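You operate a simulated robot arm through the tools that you are given. There is no shell and no other tool. Be economical: measure what you need, move in short steps, check, and stop when the job is done.

Carry out the task below with a simulated robot arm. There is one attempt and no reset: what you move stays moved.

## Task
Test where the green valve opens and stand it on the matching field.
Fine: LOW under 20 kPa, HIGH over 30. Vent until the red lamp is out before pulling it, then shut the vent.
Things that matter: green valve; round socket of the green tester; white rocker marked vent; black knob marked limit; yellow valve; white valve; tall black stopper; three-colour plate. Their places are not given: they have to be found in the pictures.

It is judged by the outcome, as a careful person would: the job done as asked, and still so three seconds after it is handed in. It fails if anything else is knocked over, pushed out of place, dropped, spilled or broken.

## Robot
A 6-joint arm with a two-finger parallel gripper, fixed in place. Base frame: the origin is at the foot of the arm, x ahead of it, y to its left, z up; the work surface is at about z = 0. Lengths are in cm, angles in rad, forces in N, time in s.
With the tool pointing down near the work surface it reaches from about 14 to 58 cm from the base axis. Its first joint turns from -1.152 to 1.152 rad. Payload 2.1 kg.
The tool frame sits at the grasp point between the pads (the TCP): z along the fingers, y along the line on which they close. The tips reach 3 cm beyond it. The gripper opens to 9.4 cm. The fingers are 2.8 cm wide and 1 cm thick; the gripper's body (5 by 9.6 cm) begins 5.5 cm behind the TCP.
Orientation is that of the tool frame in the base frame, as a unit quaternion [w, x, y, z]. With the fingers straight down and closing along the base's y, the tool's x points along the base's -x, its y along +y and its z along -z.

## Interface
- The arm moves only by the tool move_arm. Its argument "steps" is a list of rows, each a list of 7 numbers: the shift along the tool's x, y, z in units of 500 mm (1.0 is 500 mm), then the turn, a rotation vector about the tool's x, y, z in units of 45 degrees (1.0 is 45 degrees), then the closure in counts, from 0 (fully open) to 255 (shut). In form: [[dx, dy, dz, ax, ay, az, gripper], ...]. A call has 1 to 8 rows; each row is the pose to reach, as a shift and turn from the pose commanded when the call began, along the tool's axes at that moment. A call with a number of a shift or a turn outside -1 to 1 is refused whole. Each row takes 0.2 s and may step no farther than 5 cm and 0.15 rad from the row before; otherwise, or with a gripper value out of range, the whole call is refused. Where a pose cannot be reached the arm comes as near as it can. A force on the tool above 40 N (or 10 N above the force at the start of the call, whichever is more), or a blocked arm, ends the call early, and 0.2 s more pass. Each finger travels about 7.2 cm/s and halts on what it meets, pressing with about 36 N; the grip force reading is that of the motor and also rises with nothing between the fingers. The clock runs only during rows and for 0.2 s after the last one: add rows that repeat a pose to give the fingers time. The reply holds the time, the measured pose of the TCP, the force on the tool along the base axes, the opening and the grip force, in the units named above and with some noise.
- Cameras (640 x 400 px; columns grow to the right, rows downward): "scene" is fixed at [7.03, -38.21, 49.34]; the picture's right is [0.64, -0.77, 0.00], its down [-0.37, -0.31, -0.88] and it looks along [0.67, 0.56, -0.48] (base axes); focal length 277 px, centre (320, 200). "wrist" rides on the gripper at [-3.7, 0, -5.8] in the tool frame; the picture's right is [0.00, -1.00, 0.00], its down [0.97, 0.00, -0.24] and it looks along [0.24, 0.00, 0.97] (tool axes); focal length 218 px, centre (320, 200).
- snapshot(camera): a new picture of that camera. No time passes.
- point_at(camera, pixels): for up to 12 pixels [column, row] of the newest picture of that camera ("zoom" is the newest enlarged one), the place [x, y, z] in the base frame of the surface seen there, good to about 0.3 cm. No time passes.
- enlarge(camera, box): a new picture of the part [left, top, right, bottom] of that camera's present view, enlarged. No time passes.
- job_done(): hands the job in; it is judged then, once.

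Keep the steps short. Do not move on a guess: measure, check each grasp and each placing, and mend mistakes. In all there are 80 turns and 54 pictures (those below and enlarged ones count). Leave the gripper open and the arm clear of the work at the hand-in unless told otherwise, and finish with a single line.

The tools are called after "Emit:" as a command line: name --pt "numbers of a row" for each row, then --argument value for the rest, lists and objects as JSON in quotes. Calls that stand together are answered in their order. move_arm: Moves the arm, as the interface text tells. Its arguments: {"type":"object","properties":{"steps":{"type":"array"}},"required":["steps"]} The other tools are called the same way: snapshot (camera) takes a picture; point_at (camera, pixels) gives the place of the surface under pixels of a picture; enlarge (camera, box) takes an enlarged picture of a part of a camera's view; job_done () hands the job in.

At the start:

```text
t: 0.0
tool_pos: [27.73, -17.58, 35.45]
ee_rot: [0.001, 0.0, 1.0, 0.001]
force: [-0.2, 0.2, -0.1]
finger_gap: 9.39
grasp_force: 0.1
```

scene: 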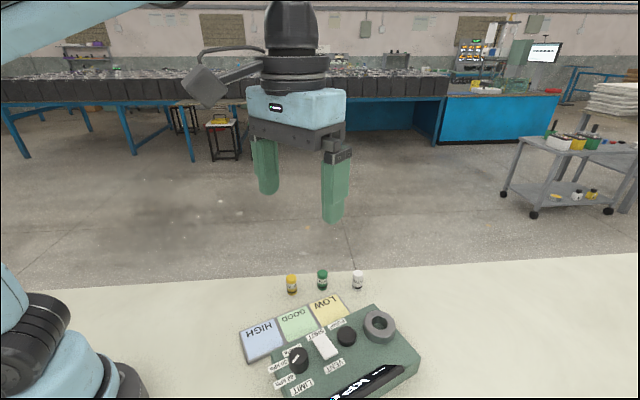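
wrist: 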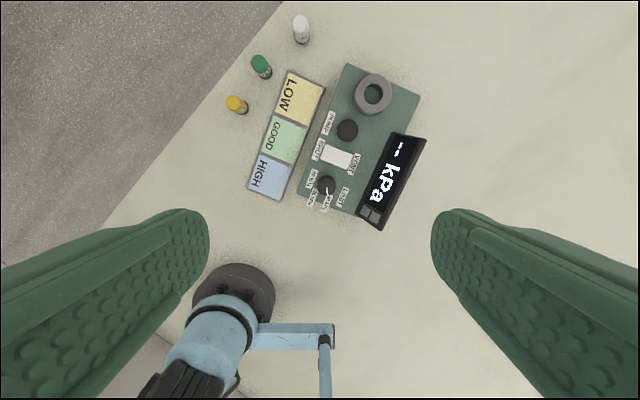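

I see the three valves at upper left, the plate and the tester in the wrist picture. I'll enlarge the wrist picture around them to read the labels.

Emit:
enlarge --camera "wrist" --box '[290, 50, 440, 240]'

Emit:
enlarge --camera "scene" --box '[230, 260, 430, 400]'

Emit:
point_at --camera "wrist" --pixels '[[261, 62], [235, 104], [300, 25], [373, 94], [348, 130], [338, 156], [326, 187], [297, 95], [284, 138], [269, 175], [400, 110], [322, 300]]'

```text
2.11 times, centred on (365, 145) of wrist
```

zoom: 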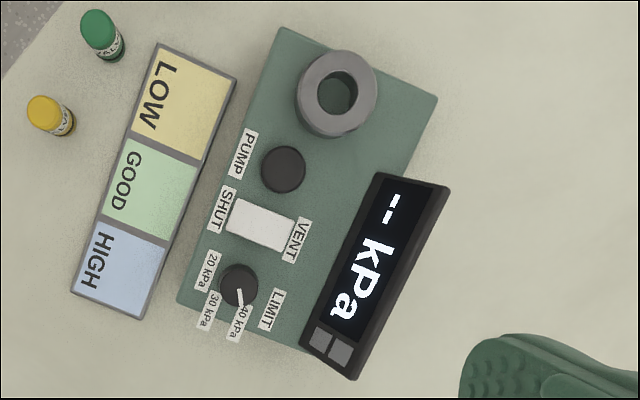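

```text
2.86 times, centred on (330, 330) of scene
```

zoom: 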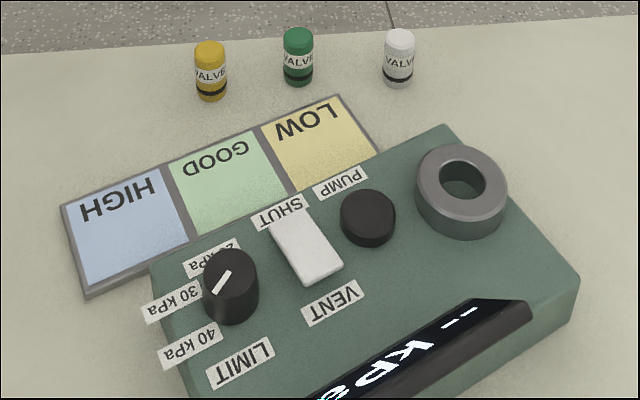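

```text
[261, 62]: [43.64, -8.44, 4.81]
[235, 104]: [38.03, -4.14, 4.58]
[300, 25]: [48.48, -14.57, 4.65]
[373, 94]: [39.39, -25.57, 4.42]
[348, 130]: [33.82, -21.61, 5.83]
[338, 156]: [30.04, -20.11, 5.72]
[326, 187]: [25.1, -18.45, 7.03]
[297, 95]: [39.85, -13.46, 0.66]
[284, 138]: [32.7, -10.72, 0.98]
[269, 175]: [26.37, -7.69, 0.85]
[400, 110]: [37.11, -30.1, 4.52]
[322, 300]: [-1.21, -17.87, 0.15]
```

The knob limit reads about 40 and the display "-- kPa". I haven't found the stopper yet, so I'll look at the cart and along the left edge.

Emit:
enlarge --camera "scene" --box '[490, 110, 640, 220]'

Emit:
enlarge --camera "wrist" --box '[180, 0, 340, 100]'

```text
3.64 times, centred on (565, 165) of scene
```

zoom: 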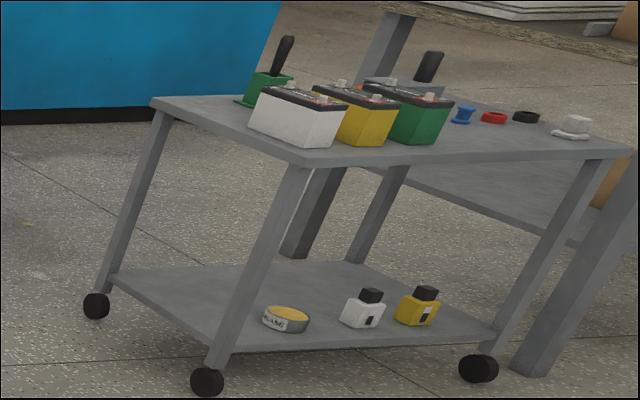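

```text
4.00 times, centred on (260, 50) of wrist
```

zoom: 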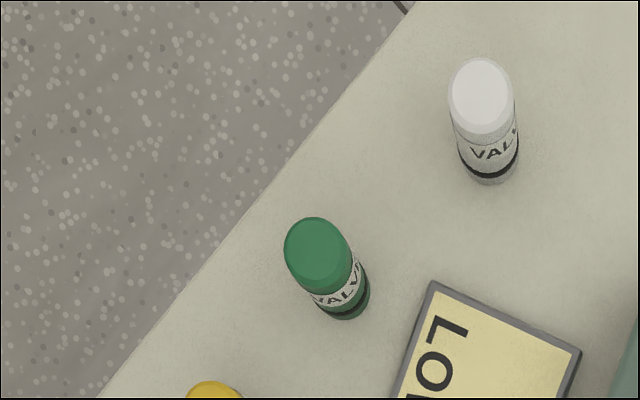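

No stopper in those views. I'll shift over the tester, at the same height, and look again.

Emit:
move_arm --pt "0.0 -0.08 0 0 0 0 0" --pt "0.0 -0.16 0 0 0 0 0" --pt "0.0 -0.16 0.08 0 0 0 0" --pt "0.0 -0.16 0.12 0 0 0 0"

Emit:
snapshot --camera "wrist"

Emit:
snapshot --camera "scene"

```text
t: 1.0
tool_pos: [27.75, -25.33, 29.57]
ee_rot: [0.001, -0.001, 1.0, 0.0]
force: [0.0, 0.6, 0.1]
finger_gap: 9.39
grasp_force: 0.1
```

```text
47 pictures are left
```

wrist: 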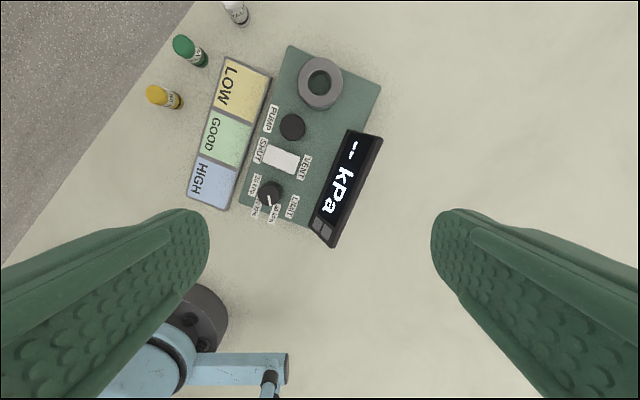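

```text
46 pictures are left
```

scene: 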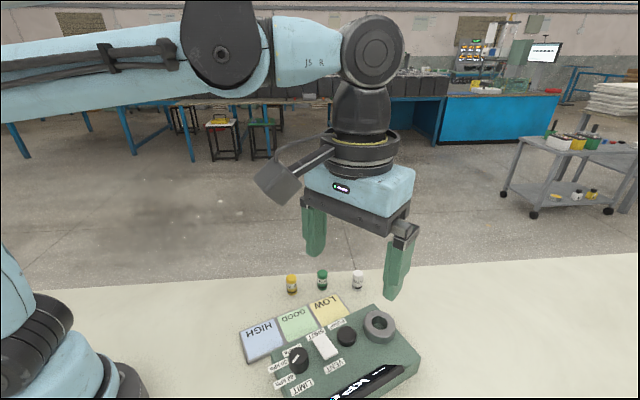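

Still no separate stopper. I'll enlarge the tester controls from here and measure heights.

Emit:
enlarge --camera "wrist" --box '[235, 40, 385, 250]'

Emit:
point_at --camera "wrist" --pixels '[[320, 82], [320, 62], [337, 82], [292, 126], [270, 152], [295, 166], [281, 159], [269, 191], [300, 195], [267, 100], [320, 226], [350, 100]]'

```text
1.90 times, centred on (310, 145) of wrist
```

zoom: 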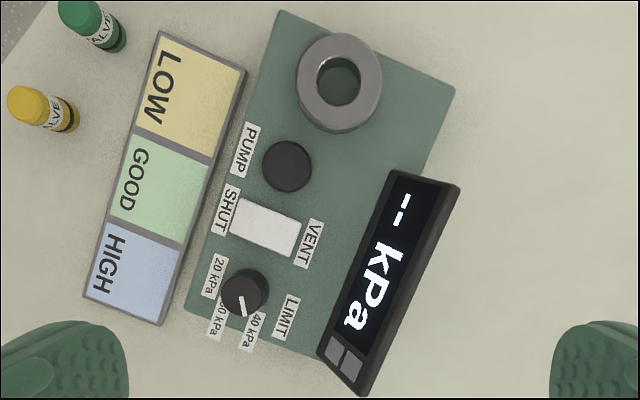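

```text
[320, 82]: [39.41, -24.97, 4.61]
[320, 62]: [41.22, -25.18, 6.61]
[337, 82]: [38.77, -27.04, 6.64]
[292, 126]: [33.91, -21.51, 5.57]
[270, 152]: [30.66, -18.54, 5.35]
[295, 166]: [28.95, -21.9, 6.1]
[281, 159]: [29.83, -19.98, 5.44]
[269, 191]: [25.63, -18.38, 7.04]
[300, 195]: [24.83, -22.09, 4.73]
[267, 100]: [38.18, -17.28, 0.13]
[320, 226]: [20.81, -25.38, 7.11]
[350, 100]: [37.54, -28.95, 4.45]
```

Rocker: the SHUT end is lower (5.35 vs 6.1), so the vent is shut. I'll measure the label positions and the knob pointer in the enlarged picture.

Emit:
point_at --camera "zoom" --pixels '[[213, 276], [217, 320], [253, 330], [243, 291], [241, 298], [244, 314], [290, 166], [240, 215], [294, 238], [338, 346], [352, 364], [267, 227]]'

Emit:
enlarge --camera "wrist" --box '[240, 140, 340, 250]'

```text
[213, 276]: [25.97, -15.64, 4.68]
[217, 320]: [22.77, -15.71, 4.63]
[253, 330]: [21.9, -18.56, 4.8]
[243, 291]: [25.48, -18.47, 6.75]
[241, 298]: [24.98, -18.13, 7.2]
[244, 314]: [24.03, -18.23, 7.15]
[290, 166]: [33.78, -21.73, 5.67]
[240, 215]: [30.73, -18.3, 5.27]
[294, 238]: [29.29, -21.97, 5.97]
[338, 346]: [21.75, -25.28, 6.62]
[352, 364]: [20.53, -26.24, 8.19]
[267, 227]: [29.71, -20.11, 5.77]
```

```text
3.64 times, centred on (290, 195) of wrist
```

zoom: 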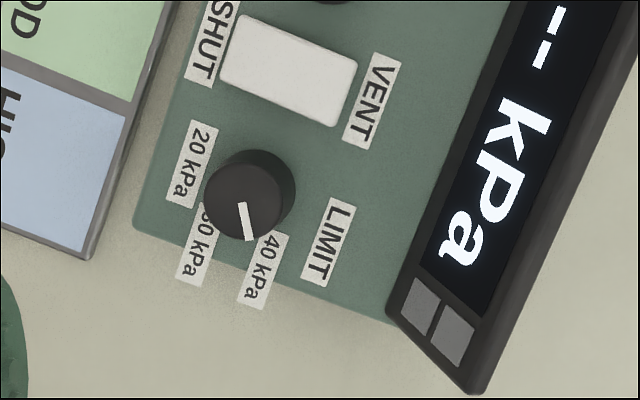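

Pointer lines up with 40 kPa, so the limit is right for telling LOW, GOOD and HIGH apart. Next I'll hover over the green valve at about (43.6, -8.4), z 18, for a closer look.

Emit:
move_arm --pt "-0.052 0.056 0.03 0 0 0 0" --pt "-0.105 0.112 0.06 0 0 0 0" --pt "-0.158 0.168 0.1 0 0 0 0" --pt "-0.21 0.225 0.14 0 0 0 0" --pt "-0.262 0.281 0.18 0 0 0 0" --pt "-0.315 0.338 0.22 0 0 0 0" --pt "-0.315 0.338 0.22 0 0 0 0"

Emit:
snapshot --camera "wrist"

```text
t: 2.6
tool_pos: [43.51, -8.55, 18.43]
ee_rot: [0.001, 0.0, 1.0, 0.001]
force: [0.8, -0.5, 1.0]
finger_gap: 9.4
grasp_force: 0.1
```

```text
43 pictures are left
```

wrist: 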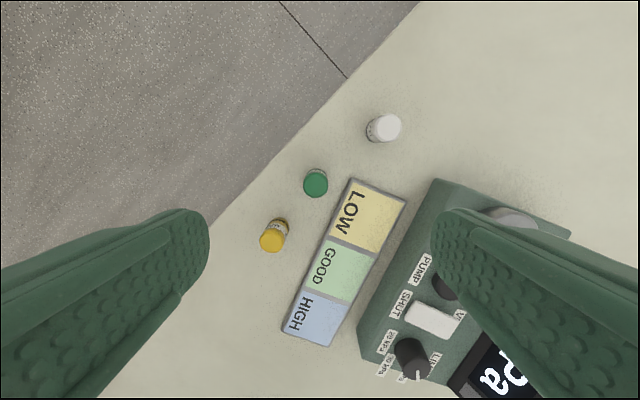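

The green cap is at (316, 183), about 12 px across. I'll measure its centre and edges along with the neighbouring valves.

Emit:
enlarge --camera "wrist" --box '[250, 100, 410, 260]'

Emit:
point_at --camera "wrist" --pixels '[[316, 184], [306, 184], [326, 184], [316, 193], [316, 176], [272, 241], [388, 126], [367, 215], [341, 269], [317, 316], [315, 172]]'

```text
2.50 times, centred on (330, 180) of wrist
```

zoom: 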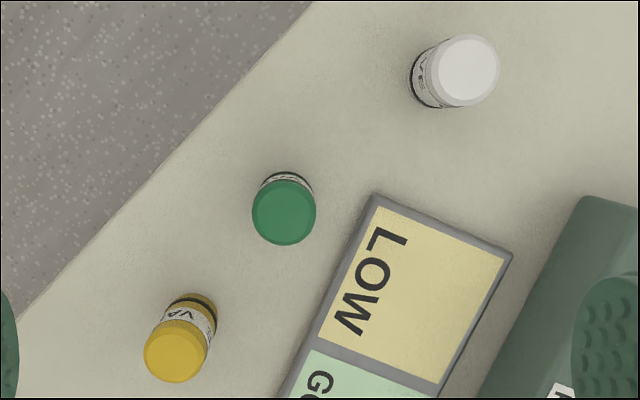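

```text
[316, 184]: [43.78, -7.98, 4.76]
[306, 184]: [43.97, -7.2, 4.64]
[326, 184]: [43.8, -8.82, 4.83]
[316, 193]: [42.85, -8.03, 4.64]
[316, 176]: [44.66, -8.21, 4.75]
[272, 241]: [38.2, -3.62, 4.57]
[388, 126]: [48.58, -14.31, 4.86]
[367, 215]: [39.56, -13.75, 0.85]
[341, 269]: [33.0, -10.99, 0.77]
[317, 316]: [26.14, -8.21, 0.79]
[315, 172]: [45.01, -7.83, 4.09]
```

Green valve centre is about (43.8, -8.1), top z 4.75, diameter about 2.3. The fingertips must stay above the socket ring, which is 2 cm deep, so I'll grip only the upper half with TCP z 5.4. Descending with the gripper open.

Emit:
move_arm --pt "-0.006 0.009 0.08 0 0 0 0" --pt "-0.006 0.009 0.16 0 0 0 0" --pt "-0.006 0.009 0.22 0 0 0 0" --pt "-0.006 0.009 0.26 0 0 0 0" --pt "-0.006 0.009 0.26 0 0 0 0"

Emit:
snapshot --camera "wrist"

```text
t: 3.8
tool_pos: [43.9, -8.21, 5.24]
ee_rot: [0.0, -0.001, 1.0, 0.0]
force: [0.2, 0.7, 0.3]
finger_gap: 9.39
grasp_force: 0.1
```

```text
41 pictures are left
```

wrist: 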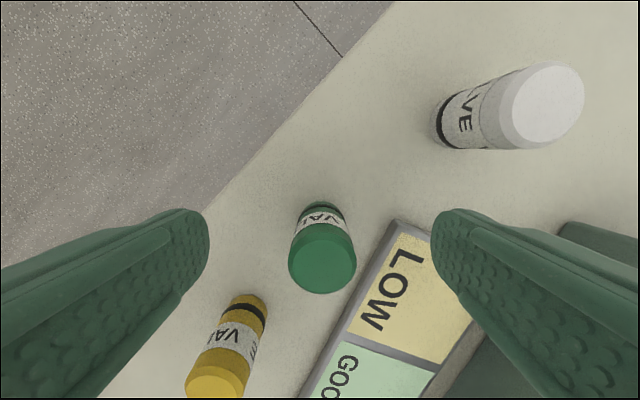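

The valve is centred between the fingers at (322, 261). Closing.

Emit:
move_arm --pt "0 0 0 0 0 0 150" --pt "0 0 0 0 0 0 220" --pt "0 0 0 0 0 0 230" --pt "0 0 0 0 0 0 230"

```text
t: 4.8
tool_pos: [43.9, -8.21, 5.42]
ee_rot: [0.001, -0.001, 1.0, 0.0]
force: [-0.3, 0.4, 0.0]
finger_gap: 2.06
grasp_force: 35.9
```

It is held at a gap of 2.06. Lifting.

Emit:
move_arm --pt "0 0 -0.04 0 0 0 230" --pt "0 0 -0.12 0 0 0 230" --pt "0 0 -0.2 0 0 0 230" --pt "0 0 -0.2 0 0 0 230"

Emit:
snapshot --camera "wrist"

```text
t: 5.8
tool_pos: [43.88, -8.28, 15.44]
ee_rot: [0.001, -0.001, 1.0, 0.0]
force: [0.8, 0.0, -0.1]
finger_gap: 2.17
grasp_force: 36.1
```

```text
40 pictures are left
```

wrist: 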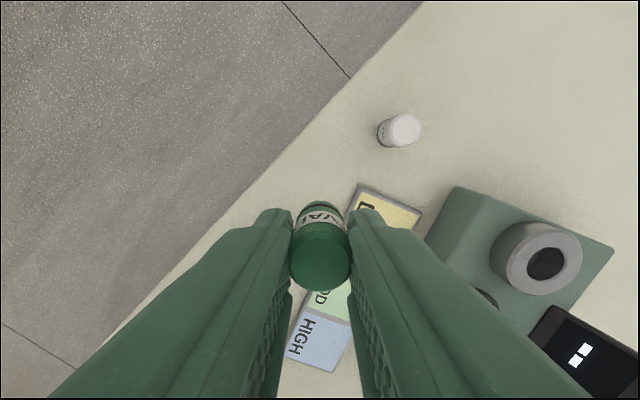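

Held well. I'll measure the socket ring from here: rim points and the hole's edges around (546, 264).

Emit:
enlarge --camera "wrist" --box '[470, 200, 610, 310]'

Emit:
enlarge --camera "scene" --box '[240, 180, 440, 400]'

```text
3.64 times, centred on (540, 255) of wrist
```

zoom: 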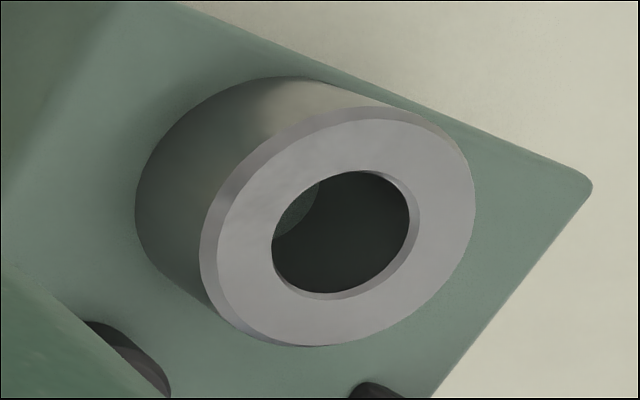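

```text
1.82 times, centred on (340, 290) of scene
```

zoom: 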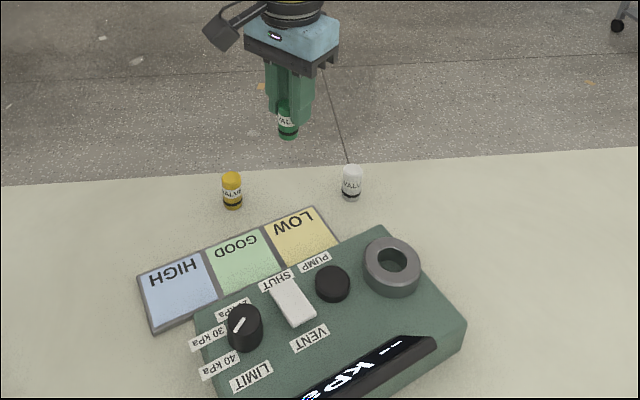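

Hole centre works out to about (38.95, -25.25), rim z 6.64. I'll check where the cap sits in the grip.

Emit:
enlarge --camera "wrist" --box '[270, 190, 370, 300]'

```text
3.64 times, centred on (320, 245) of wrist
```

zoom: 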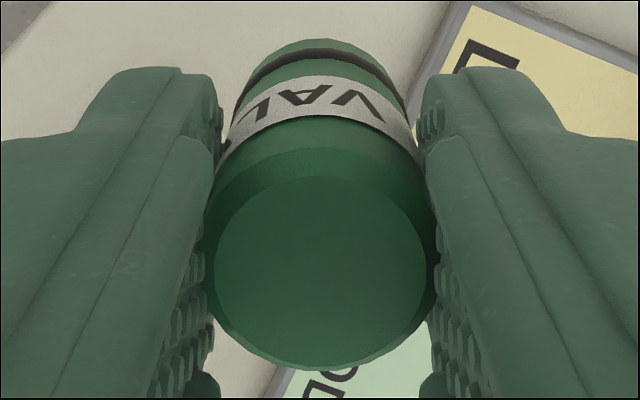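

The valve is centred on the TCP. I'll move over the socket at the present height.

Emit:
move_arm --pt "0.02 -0.068 0 0 0 0 230" --pt "0.04 -0.136 0 0 0 0 230" --pt "0.06 -0.204 0 0 0 0 230" --pt "0.08 -0.272 0 0 0 0 230" --pt "0.0986 -0.3394 0 0 0 0 230" --pt "0.0986 -0.3394 0 0 0 0 230"

Emit:
enlarge --camera "scene" --box '[310, 240, 440, 380]'

Emit:
snapshot --camera "wrist"

```text
t: 7.2
tool_pos: [39.09, -25.22, 15.69]
ee_rot: [0.001, -0.001, 1.0, 0.0]
force: [0.0, -0.3, -0.6]
finger_gap: 2.16
grasp_force: 36.5
```

```text
2.86 times, centred on (375, 310) of scene
```

zoom: 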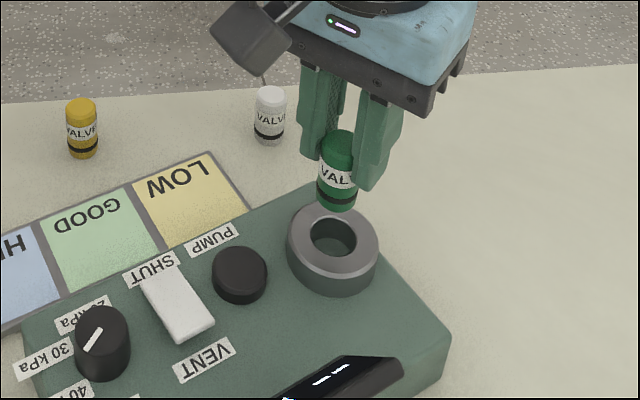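

```text
35 pictures are left
```

wrist: 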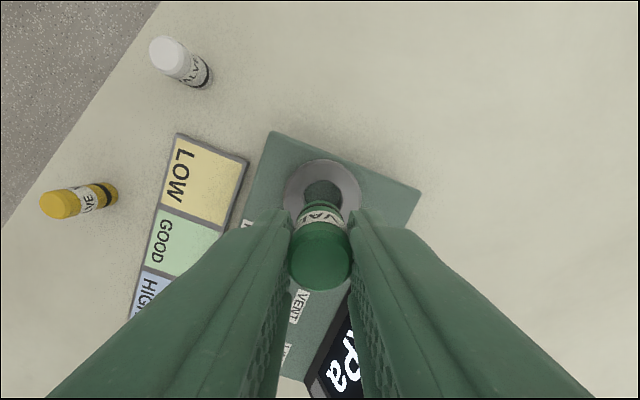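

Ring and valve line up, at columns 322 and 320. I'll lower to just above the rim.

Emit:
move_arm --pt "0 0 0.03 0 0 0 230" --pt "0 0 0.06 0 0 0 230" --pt "0 0 0.06 0 0 0 230"

Emit:
enlarge --camera "wrist" --box '[260, 140, 380, 300]'

Emit:
enlarge --camera "scene" --box '[340, 270, 420, 350]'

```text
t: 8.0
tool_pos: [38.95, -25.07, 12.51]
ee_rot: [0.0, -0.001, 1.0, 0.0]
force: [-1.1, -0.1, -0.4]
finger_gap: 2.2
grasp_force: 36.0
```

```text
2.50 times, centred on (320, 220) of wrist
```

zoom: 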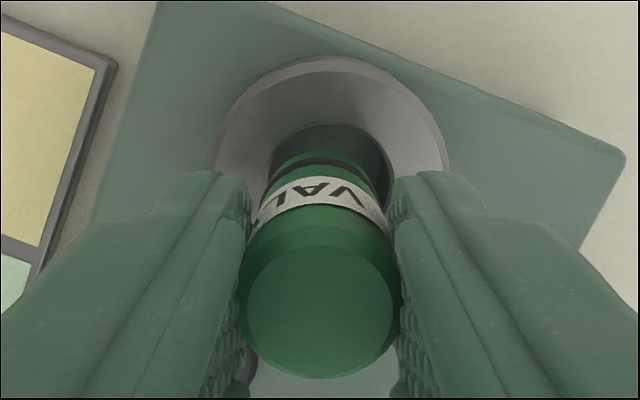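

```text
5.00 times, centred on (380, 310) of scene
```

zoom: 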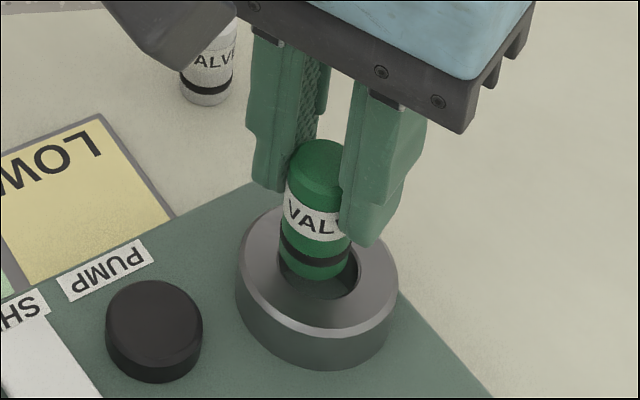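

The hole is about 0.2 cm further to -y than the valve: columns 331 vs 320 in the zoom. I'll correct that and lower gently.

Emit:
move_arm --pt "-0.001 -0.0042 0 0 0 0 230" --pt "-0.001 -0.0042 0.01 0 0 0 230" --pt "-0.001 -0.0042 0.02 0 0 0 230" --pt "-0.001 -0.0042 0.03 0 0 0 230" --pt "-0.001 -0.0042 0.04 0 0 0 230" --pt "-0.001 -0.0042 0.046 0 0 0 230"

Emit:
enlarge --camera "scene" --box '[340, 270, 420, 350]'

```text
t: 9.4
tool_pos: [38.99, -25.33, 10.0]
ee_rot: [0.001, -0.001, 1.0, 0.0]
force: [0.4, 0.7, 0.0]
finger_gap: 2.22
grasp_force: 35.7
```

```text
5.00 times, centred on (380, 310) of scene
```

zoom: 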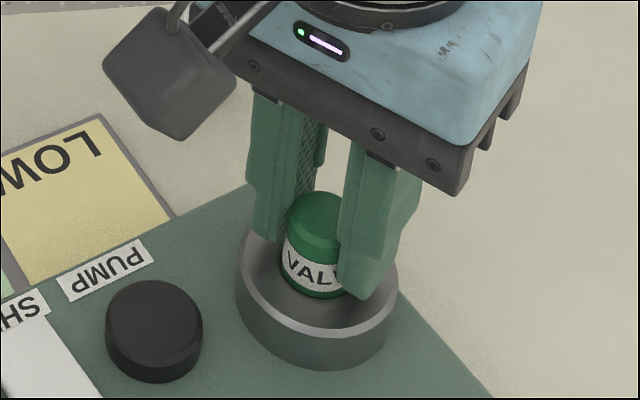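

It's in by about 2 cm with no contact force. I'll go down a touch more until it seats, as the tips are at about 7.0 and the rim at 6.64.

Emit:
move_arm --pt "0 0 0.002 0 0 0 230" --pt "0 0 0.004 0 0 0 230" --pt "0 0 0.004 0 0 0 230"

```text
t: 10.2
tool_pos: [39.03, -25.18, 9.84]
ee_rot: [0.002, -0.001, 1.0, -0.001]
force: [-0.4, 0.7, 14.4]
finger_gap: 2.23
grasp_force: 35.7
```

14 N of contact: seated. I'll open partially and raise.

Emit:
move_arm --pt "0 0 -0.002 0 0 0 120" --pt "0 0 -0.002 0 0 0 90" --pt "0 0 -0.002 0 0 0 90" --pt "0 0 -0.06 0 0 0 90" --pt "0 0 -0.12 0 0 0 90" --pt "0 0 -0.16 0 0 0 90"

Emit:
snapshot --camera "wrist"

Emit:
enlarge --camera "scene" --box '[260, 270, 430, 400]'

```text
t: 11.6
tool_pos: [38.93, -25.21, 17.84]
ee_rot: [0.001, -0.001, 1.0, -0.001]
force: [0.2, -0.5, -0.1]
finger_gap: 6.09
grasp_force: 0.1
```

```text
31 pictures are left
```

wrist: 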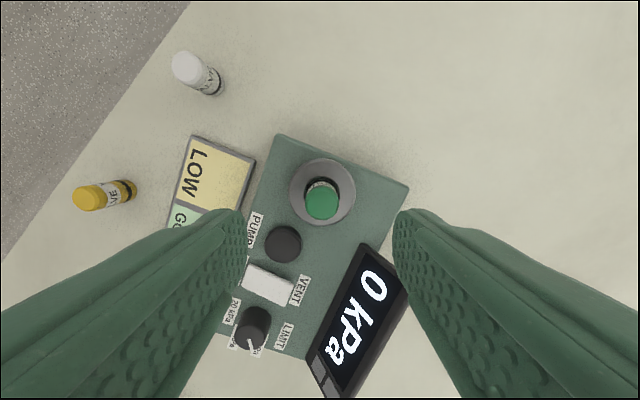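

```text
3.08 times, centred on (345, 335) of scene
```

zoom: 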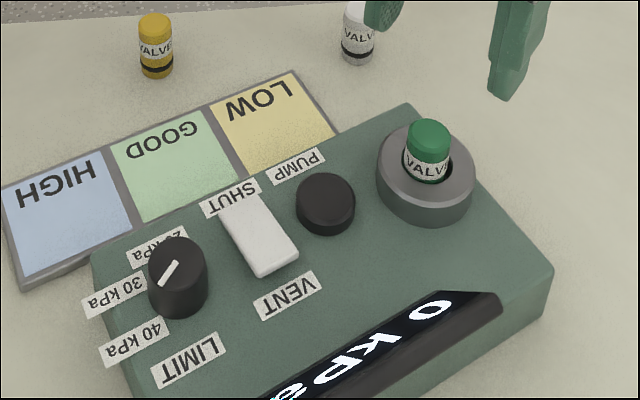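

The display now reads 0 kPa, so the valve is seated and sensed. Next I'll close the fingers and hover above the pump button at about (34.0, -21.8), top z 5.7.

Emit:
move_arm --pt "0.03 0.02 0 0 0 0 255" --pt "0.06 0.04 0 0 0 0 255" --pt "0.0986 0.068 0 0 0 0 255" --pt "0.0986 0.068 0.06 0 0 0 255" --pt "0.0986 0.068 0.12 0 0 0 255" --pt "0.0986 0.068 0.155 0 0 0 255" --pt "0.0986 0.068 0.155 0 0 0 255"

Emit:
snapshot --camera "wrist"

Emit:
enlarge --camera "scene" --box '[260, 270, 430, 400]'

```text
t: 13.2
tool_pos: [33.93, -21.87, 10.13]
ee_rot: [0.002, -0.001, 1.0, 0.0]
force: [-0.4, -0.9, -0.2]
finger_gap: 0.0
grasp_force: 33.1
```

```text
29 pictures are left
```

wrist: 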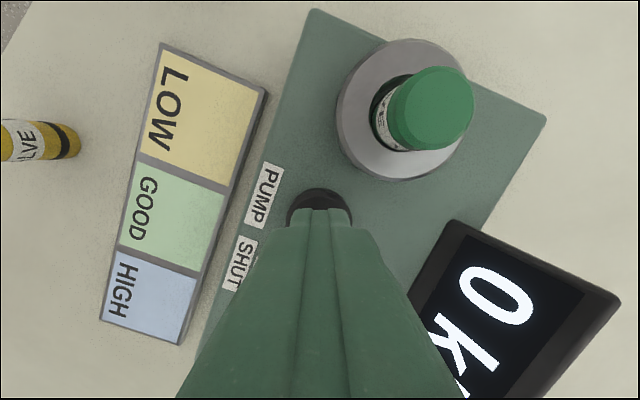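

```text
3.08 times, centred on (345, 335) of scene
```

zoom: 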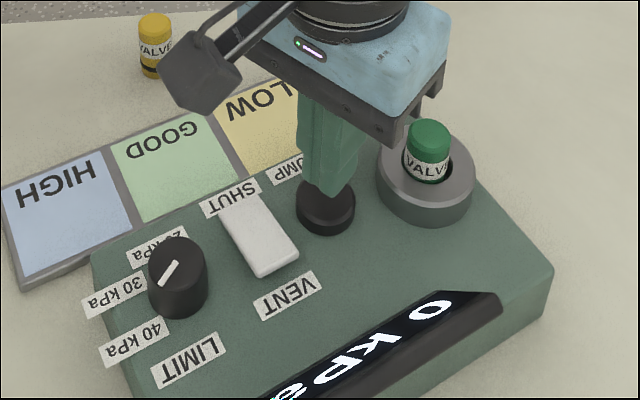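

I'm centred above the button and the display is in view. Pressing down in small steps.

Emit:
move_arm --pt "0 0 0.015 0 0 0 255" --pt "0 0 0.025 0 0 0 255" --pt "0 0 0.03 0 0 0 255" --pt "0 0 0.034 0 0 0 255" --pt "0 0 0.036 0 0 0 255"

Emit:
snapshot --camera "wrist"

```text
t: 14.4
tool_pos: [34.12, -21.76, 8.44]
ee_rot: [0.001, -0.001, 1.0, 0.001]
force: [-0.3, -0.1, 1.7]
finger_gap: 0.04
grasp_force: 33.1
```

```text
27 pictures are left
```

wrist: 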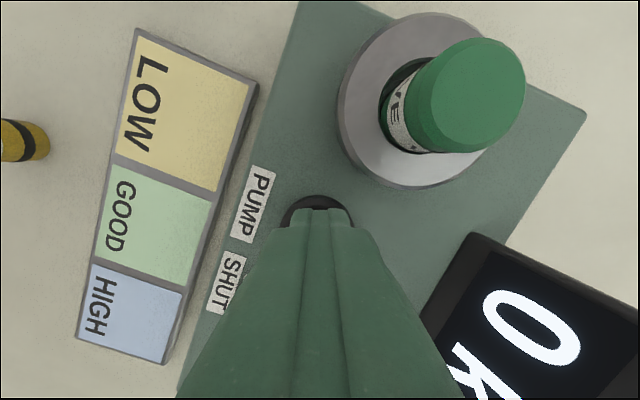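

Only 1.7 N, just touching. Pressing further.

Emit:
move_arm --pt "0 0 0.003 0 0 0 255" --pt "0 0 0.006 0 0 0 255" --pt "0 0 0.008 0 0 0 255" --pt "0 0 0.008 0 0 0 255"

Emit:
snapshot --camera "wrist"

```text
t: 15.4
tool_pos: [34.02, -21.98, 8.07]
ee_rot: [0.0, 0.001, 1.0, -0.001]
force: [-3.7, -2.6, 12.8]
finger_gap: 0.0
grasp_force: 33.3
```

```text
26 pictures are left
```

wrist: 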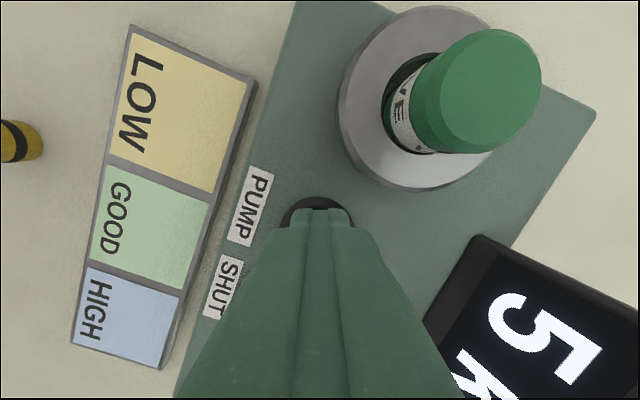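

It reads 5 kPa, so the pump works. I'll hold it for another 1 s.

Emit:
move_arm --pt "0 0 0 0 0 0 255" --pt "0 0 0 0 0 0 255" --pt "0 0 0 0 0 0 255" --pt "0 0 0 0 0 0 255"

Emit:
enlarge --camera "wrist" --box '[400, 200, 640, 400]'

```text
t: 16.4
tool_pos: [34.08, -21.86, 8.01]
ee_rot: [0.002, 0.0, 1.0, -0.002]
force: [-4.1, -3.6, 13.4]
finger_gap: 0.0
grasp_force: 33.1
```

```text
2.00 times, centred on (520, 300) of wrist
```

zoom: 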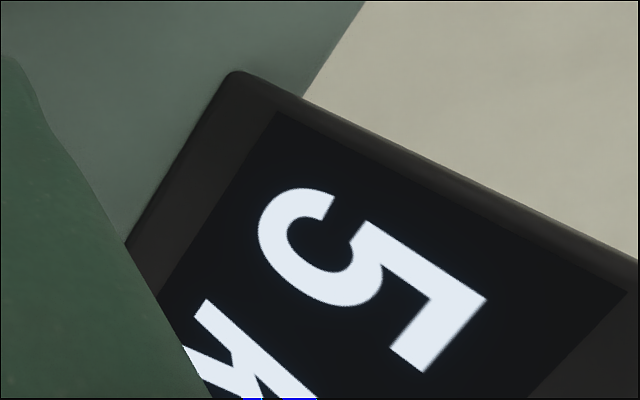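

It's 5 kPa per stroke. I'll release and press once more, then read.

Emit:
move_arm --pt "0 0 -0.012 0 0 0 255" --pt "0 0 -0.012 0 0 0 255" --pt "0 0 -0.004 0 0 0 255" --pt "0 0 0 0 0 0 255" --pt "0 0 0 0 0 0 255"

Emit:
enlarge --camera "wrist" --box '[400, 200, 640, 400]'

```text
t: 17.6
tool_pos: [34.2, -21.89, 7.98]
ee_rot: [0.002, -0.001, 1.0, 0.0]
force: [0.8, 2.7, 15.4]
finger_gap: 0.0
grasp_force: 32.8
```

```text
2.00 times, centred on (520, 300) of wrist
```

zoom: 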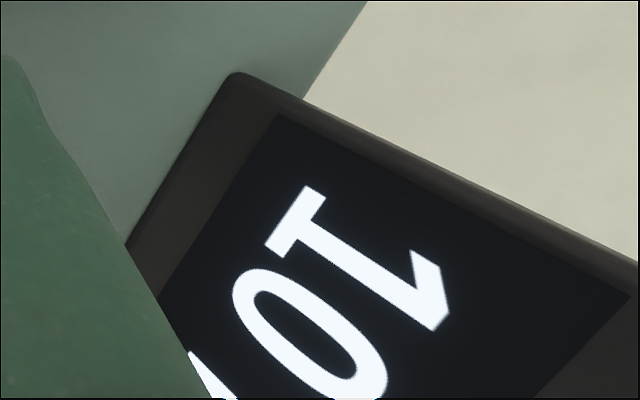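

10 kPa. Next stroke.

Emit:
move_arm --pt "0 0 -0.012 0 0 0 255" --pt "0 0 -0.012 0 0 0 255" --pt "0 0 -0.004 0 0 0 255" --pt "0 0 0 0 0 0 255" --pt "0 0 0 0 0 0 255"

Emit:
enlarge --camera "wrist" --box '[400, 200, 640, 400]'

```text
t: 18.8
tool_pos: [34.07, -21.96, 8.05]
ee_rot: [0.002, 0.0, 1.0, -0.001]
force: [2.2, -2.5, 13.9]
finger_gap: 0.01
grasp_force: 32.8
```

```text
2.00 times, centred on (520, 300) of wrist
```

zoom: 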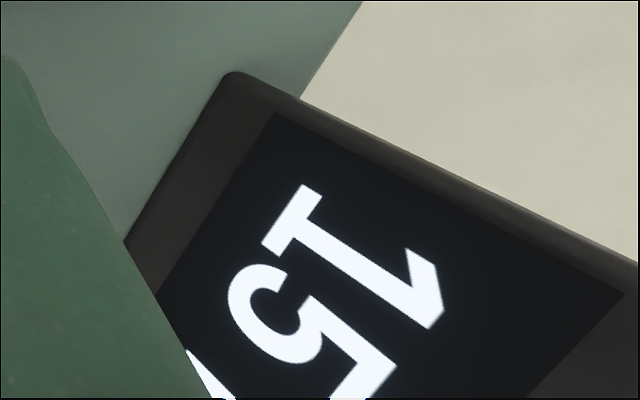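

15 kPa. Next stroke.

Emit:
move_arm --pt "0 0 -0.012 0 0 0 255" --pt "0 0 -0.012 0 0 0 255" --pt "0 0 -0.004 0 0 0 255" --pt "0 0 0 0 0 0 255" --pt "0 0 0 0 0 0 255"

Emit:
enlarge --camera "wrist" --box '[400, 200, 640, 400]'

```text
t: 20.0
tool_pos: [34.08, -21.93, 7.88]
ee_rot: [0.001, -0.001, 1.0, 0.001]
force: [-2.3, 6.3, 15.6]
finger_gap: 0.0
grasp_force: 32.8
```

```text
2.00 times, centred on (520, 300) of wrist
```

zoom: 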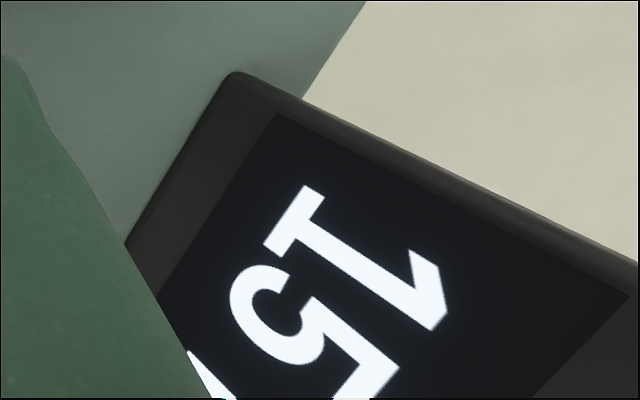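

Still 15: either the valve is opening, or that stroke didn't register. I'll do another full stroke with a longer release, then raise to see the whole display and lamps.

Emit:
move_arm --pt "0 0 -0.018 0 0 0 255" --pt "0 0 -0.018 0 0 0 255" --pt "0 0 -0.018 0 0 0 255" --pt "0 0 -0.006 0 0 0 255" --pt "0 0 0 0 0 0 255" --pt "0 0 0.001 0 0 0 255" --pt "0 0 0.001 0 0 0 255"

Emit:
snapshot --camera "wrist"

```text
t: 21.6
tool_pos: [34.03, -21.96, 7.84]
ee_rot: [0.001, -0.001, 1.0, -0.001]
force: [-1.3, -1.0, 17.0]
finger_gap: 0.0
grasp_force: 32.8
```

```text
21 pictures are left
```

wrist: 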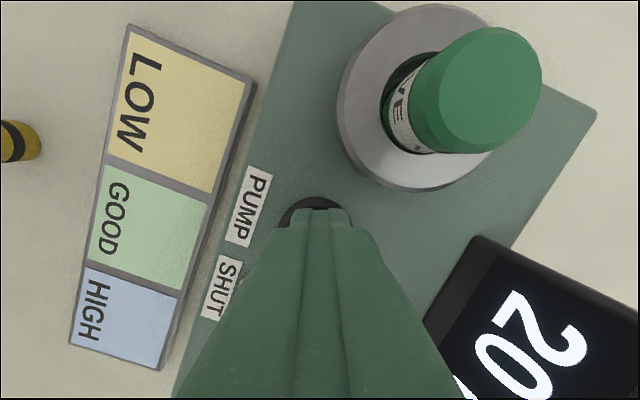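

It reads 20 kPa, so the earlier stroke hadn't registered. Same longer stroke again.

Emit:
move_arm --pt "0 0 -0.018 0 0 0 255" --pt "0 0 -0.018 0 0 0 255" --pt "0 0 -0.018 0 0 0 255" --pt "0 0 -0.006 0 0 0 255" --pt "0 0 0 0 0 0 255" --pt "0 0 0 0 0 0 255" --pt "0 0 0 0 0 0 255"

Emit:
enlarge --camera "wrist" --box '[400, 200, 640, 400]'

```text
t: 23.2
tool_pos: [33.98, -21.89, 7.99]
ee_rot: [0.001, 0.0, 1.0, 0.001]
force: [-2.4, -0.3, 16.5]
finger_gap: 0.0
grasp_force: 33.4
```

```text
2.00 times, centred on (520, 300) of wrist
```

zoom: 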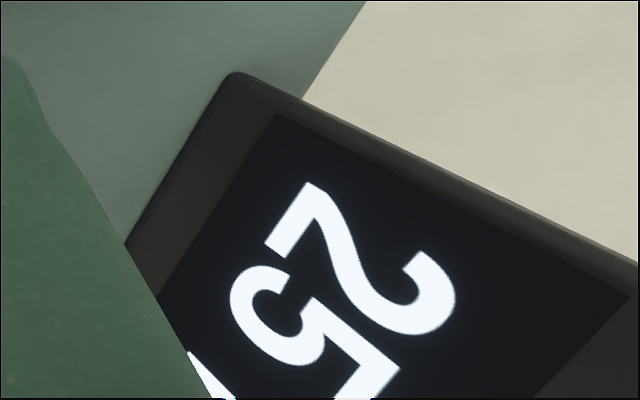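

25 kPa. Next stroke.

Emit:
move_arm --pt "0 0 -0.018 0 0 0 255" --pt "0 0 -0.018 0 0 0 255" --pt "0 0 -0.018 0 0 0 255" --pt "0 0 -0.006 0 0 0 255" --pt "0 0 0 0 0 0 255" --pt "0 0 0 0 0 0 255" --pt "0 0 0 0 0 0 255"

Emit:
enlarge --camera "wrist" --box '[400, 200, 640, 400]'

```text
t: 24.8
tool_pos: [34.17, -21.86, 7.96]
ee_rot: [0.002, -0.001, 1.0, 0.0]
force: [0.5, -3.8, 14.2]
finger_gap: 0.01
grasp_force: 32.6
```

```text
2.00 times, centred on (520, 300) of wrist
```

zoom: 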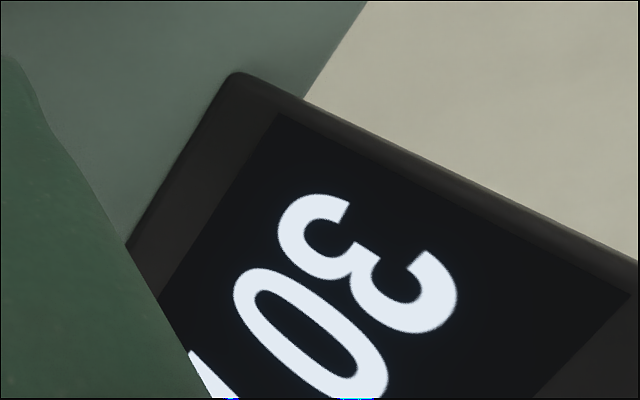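

30 kPa. Next stroke.

Emit:
move_arm --pt "0 0 -0.018 0 0 0 255" --pt "0 0 -0.018 0 0 0 255" --pt "0 0 -0.018 0 0 0 255" --pt "0 0 -0.006 0 0 0 255" --pt "0 0 0 0 0 0 255" --pt "0 0 0 0 0 0 255" --pt "0 0 0 0 0 0 255"

Emit:
enlarge --camera "wrist" --box '[400, 200, 640, 400]'

```text
t: 26.4
tool_pos: [34.08, -21.79, 8.04]
ee_rot: [0.002, 0.0, 1.0, -0.001]
force: [1.1, -2.9, 16.4]
finger_gap: 0.0
grasp_force: 33.4
```

```text
2.00 times, centred on (520, 300) of wrist
```

zoom: 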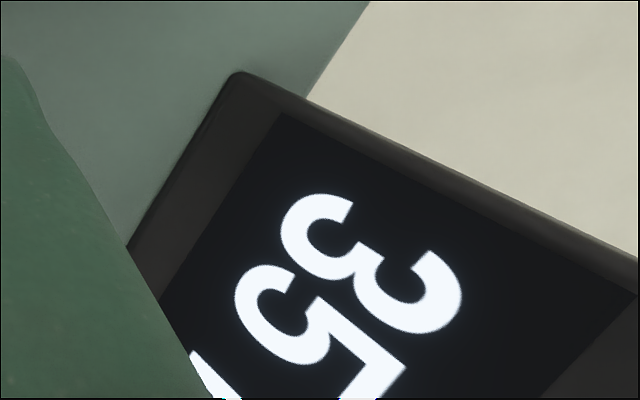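

35 kPa with no drop so far. I'll raise and step aside to read the whole display and the lamps.

Emit:
move_arm --pt "0 0 -0.08 0 0 0 255" --pt "0 0 -0.16 0 0 0 255" --pt "0 0.08 -0.2 0 0 0 255" --pt "0 0.15 -0.2 0 0 0 255"

Emit:
snapshot --camera "wrist"

```text
t: 27.4
tool_pos: [34.2, -14.48, 17.95]
ee_rot: [0.001, 0.001, 1.0, 0.001]
force: [-0.3, -0.5, -0.1]
finger_gap: 0.0
grasp_force: 32.9
```

```text
17 pictures are left
```

wrist: 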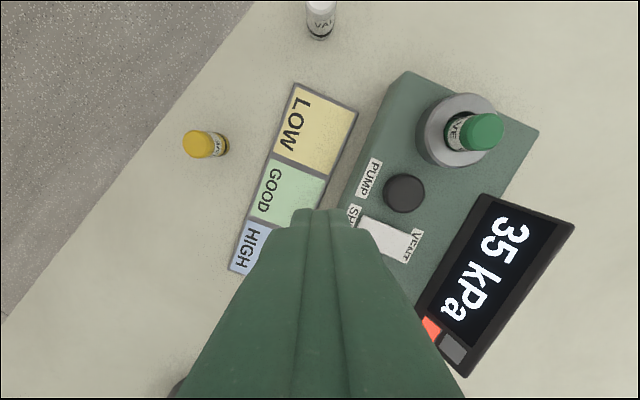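

The red lamp (pressure) is lit, the other lamp is dark, and 35 kPa is holding. The valve hasn't opened yet, so I'll give one more stroke to see the opening.

Emit:
move_arm --pt "0 -0.08 0 0 0 0 255" --pt "0 -0.15 0 0 0 0 255" --pt "0 -0.15 0.09 0 0 0 255" --pt "0 -0.15 0.17 0 0 0 255" --pt "0 -0.15 0.19 0 0 0 255" --pt "0 -0.15 0.2 0 0 0 255" --pt "0 -0.15 0.2 0 0 0 255"

Emit:
enlarge --camera "wrist" --box '[400, 200, 640, 400]'

```text
t: 29.0
tool_pos: [34.07, -22.03, 7.94]
ee_rot: [0.002, 0.0, 1.0, -0.001]
force: [0.5, -2.2, 15.0]
finger_gap: 0.0
grasp_force: 32.4
```

```text
2.00 times, centred on (520, 300) of wrist
```

zoom: 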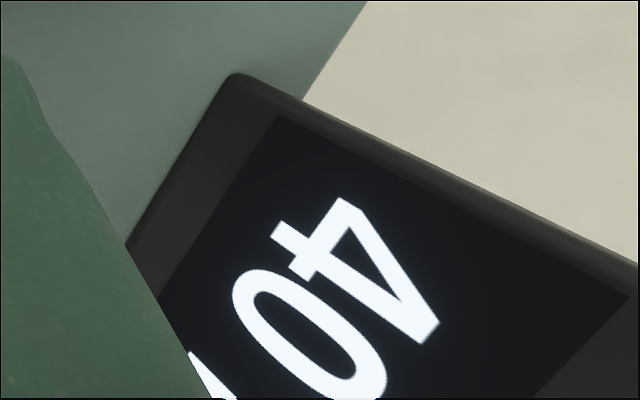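

40 kPa. I'll raise and look at the lamps.

Emit:
move_arm --pt "0 0 -0.08 0 0 0 255" --pt "0 0 -0.16 0 0 0 255" --pt "0 0.08 -0.2 0 0 0 255" --pt "0 0.15 -0.2 0 0 0 255"

Emit:
snapshot --camera "wrist"

```text
t: 30.0
tool_pos: [34.23, -14.47, 17.68]
ee_rot: [0.0, 0.0, 1.0, 0.0]
force: [0.4, -0.6, -0.8]
finger_gap: 0.0
grasp_force: 33.3
```

```text
15 pictures are left
```

wrist: 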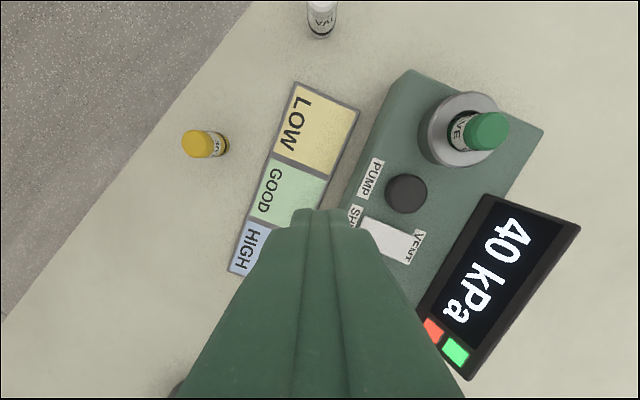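

The green lamp came on at 40 while the valve held at 35, so it opens above 30: HIGH. Now I'll vent, going above the rocker's VENT end at about (29.4, -21.8), z 6.1.

Emit:
move_arm --pt "0.04 -0.07 0 0 0 0 255" --pt "0.08 -0.14 0 0 0 0 255" --pt "0.093 -0.148 0.06 0 0 0 255" --pt "0.093 -0.148 0.12 0 0 0 255" --pt "0.093 -0.148 0.152 0 0 0 255" --pt "0.093 -0.148 0.152 0 0 0 255"

Emit:
enlarge --camera "scene" --box '[260, 290, 410, 400]'

```text
t: 31.4
tool_pos: [29.55, -21.93, 10.23]
ee_rot: [0.001, -0.001, 1.0, 0.0]
force: [-0.5, -0.1, 0.0]
finger_gap: 0.0
grasp_force: 33.2
```

```text
3.64 times, centred on (335, 345) of scene
```

zoom: 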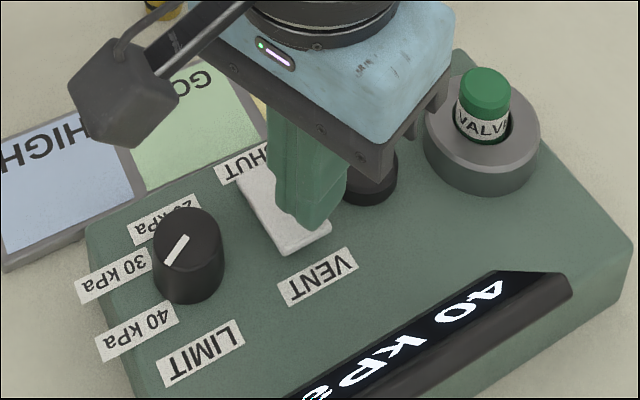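

The fingertip is over the VENT half. Pressing down in small steps.

Emit:
move_arm --pt "0 0 0.014 0 0 0 255" --pt "0 0 0.022 0 0 0 255" --pt "0 0 0.028 0 0 0 255" --pt "0 0 0.033 0 0 0 255" --pt "0 0 0.036 0 0 0 255" --pt "0 0 0.036 0 0 0 255"

Emit:
snapshot --camera "wrist"

```text
t: 32.8
tool_pos: [29.43, -21.84, 8.44]
ee_rot: [0.0, -0.001, 1.0, -0.001]
force: [-1.9, -1.5, 19.2]
finger_gap: 0.0
grasp_force: 33.3
```

```text
13 pictures are left
```

wrist: 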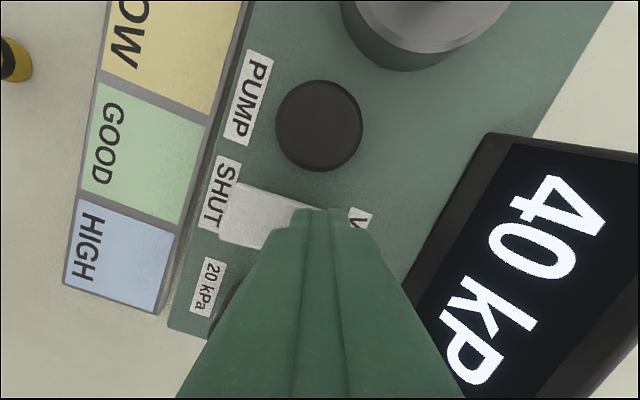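

19 N and still 40. Pressing a little more.

Emit:
move_arm --pt "0 0 0.003 0 0 0 255" --pt "0 0 0.006 0 0 0 255" --pt "0 0 0.006 0 0 0 255" --pt "0 0 0.006 0 0 0 255"

Emit:
snapshot --camera "wrist"

```text
t: 33.2
tool_pos: [29.55, -21.88, 8.48]
ee_rot: [0.001, -0.001, 1.0, 0.0]
force: [-0.8, -0.1, 13.4]
finger_gap: 0.01
grasp_force: 33.5
stopped in row 1: the force on the tool passed its limit (the readings are from after the stop); the commanded pose is now the measured one
```

```text
12 pictures are left
```

wrist: 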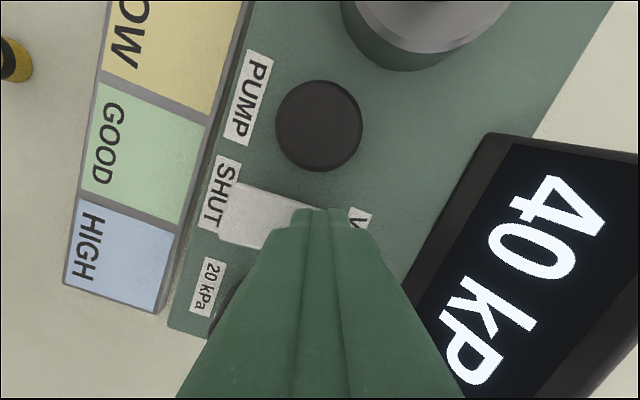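

It hit the stop at tip z about 5.4. I'll lift off, step aside and let some time pass, then check rocker, lamp and reading.

Emit:
move_arm --pt "0 0 -0.08 0 0 0 255" --pt "0 0 -0.16 0 0 0 255" --pt "-0.05 0.08 -0.2 0 0 0 255" --pt "-0.093 0.15 -0.2 0 0 0 255" --pt "-0.093 0.15 -0.2 0 0 0 255"

Emit:
snapshot --camera "wrist"

```text
refused: row 3 steps farther than a row can; nothing moved
```

```text
11 pictures are left
```

wrist: 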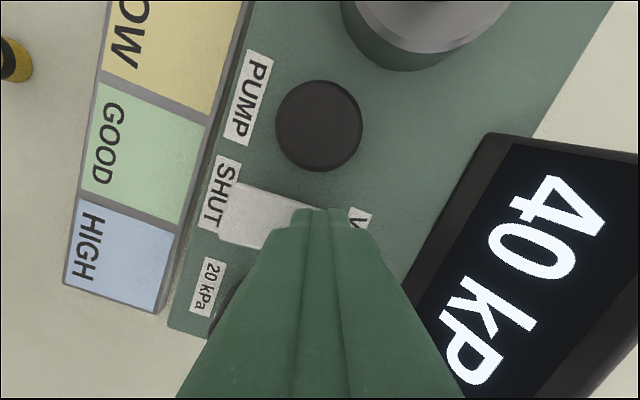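

That was refused because a row stepped too far. I'll retry with shorter rows.

Emit:
move_arm --pt "0 0 -0.08 0 0 0 255" --pt "0 0 -0.16 0 0 0 255" --pt "-0.04 0.06 -0.2 0 0 0 255" --pt "-0.08 0.12 -0.2 0 0 0 255" --pt "-0.093 0.15 -0.2 0 0 0 255" --pt "-0.093 0.15 -0.2 0 0 0 255"

Emit:
snapshot --camera "wrist"

```text
t: 34.6
tool_pos: [33.89, -14.25, 18.42]
ee_rot: [0.001, -0.001, 1.0, 0.001]
force: [-0.2, -0.3, -0.5]
finger_gap: 0.0
grasp_force: 33.0
```

```text
10 pictures are left
```

wrist: 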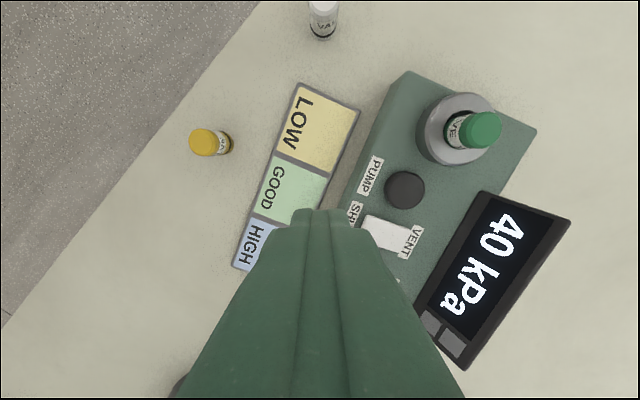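

Both lamps are out: vented, with the display holding the 40 kPa result. I'll confirm the rocker tilt on this picture.

Emit:
point_at --camera "wrist" --pixels '[[371, 223], [405, 242], [387, 232], [481, 130], [460, 130], [404, 188], [257, 240], [437, 322], [452, 342]]'

```text
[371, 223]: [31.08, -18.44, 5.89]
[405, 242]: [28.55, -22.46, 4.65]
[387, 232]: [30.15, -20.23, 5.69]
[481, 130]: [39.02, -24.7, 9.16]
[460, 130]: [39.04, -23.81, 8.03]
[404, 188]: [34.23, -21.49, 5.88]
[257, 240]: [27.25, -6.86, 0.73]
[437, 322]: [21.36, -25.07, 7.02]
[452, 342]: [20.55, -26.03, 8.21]
```

The rocker is in VENT, as the SHUT end has risen to 5.9. Now I'll go above the valve at (39.0, -25.25) with the gripper open about 6 cm and lower around it.

Emit:
move_arm --pt "-0.034 -0.073 0 0 0 0 90" --pt "-0.068 -0.146 0 0 0 0 90" --pt "-0.102 -0.22 0 0 0 0 90" --pt "-0.102 -0.22 0 0 0 0 90" --pt "-0.102 -0.22 0.08 0 0 0 90" --pt "-0.102 -0.22 0.14 0 0 0 90" --pt "-0.102 -0.22 0.168 0 0 0 90" --pt "-0.102 -0.22 0.168 0 0 0 90"

Emit:
snapshot --camera "wrist"

```text
t: 36.4
tool_pos: [39.31, -25.4, 10.03]
ee_rot: [0.001, -0.001, 1.0, 0.001]
force: [1.3, 0.2, 0.0]
finger_gap: 6.08
grasp_force: 0.0
```

```text
9 pictures are left
```

wrist: 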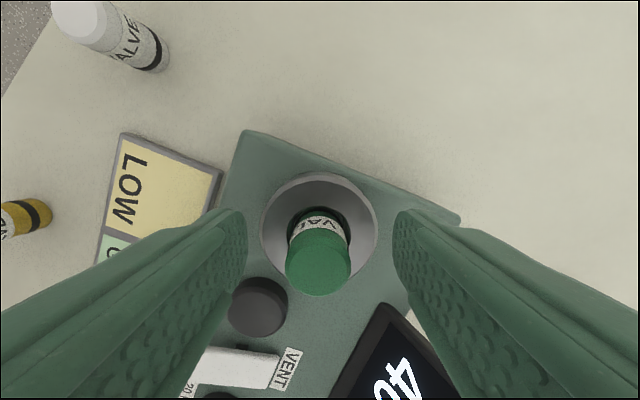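

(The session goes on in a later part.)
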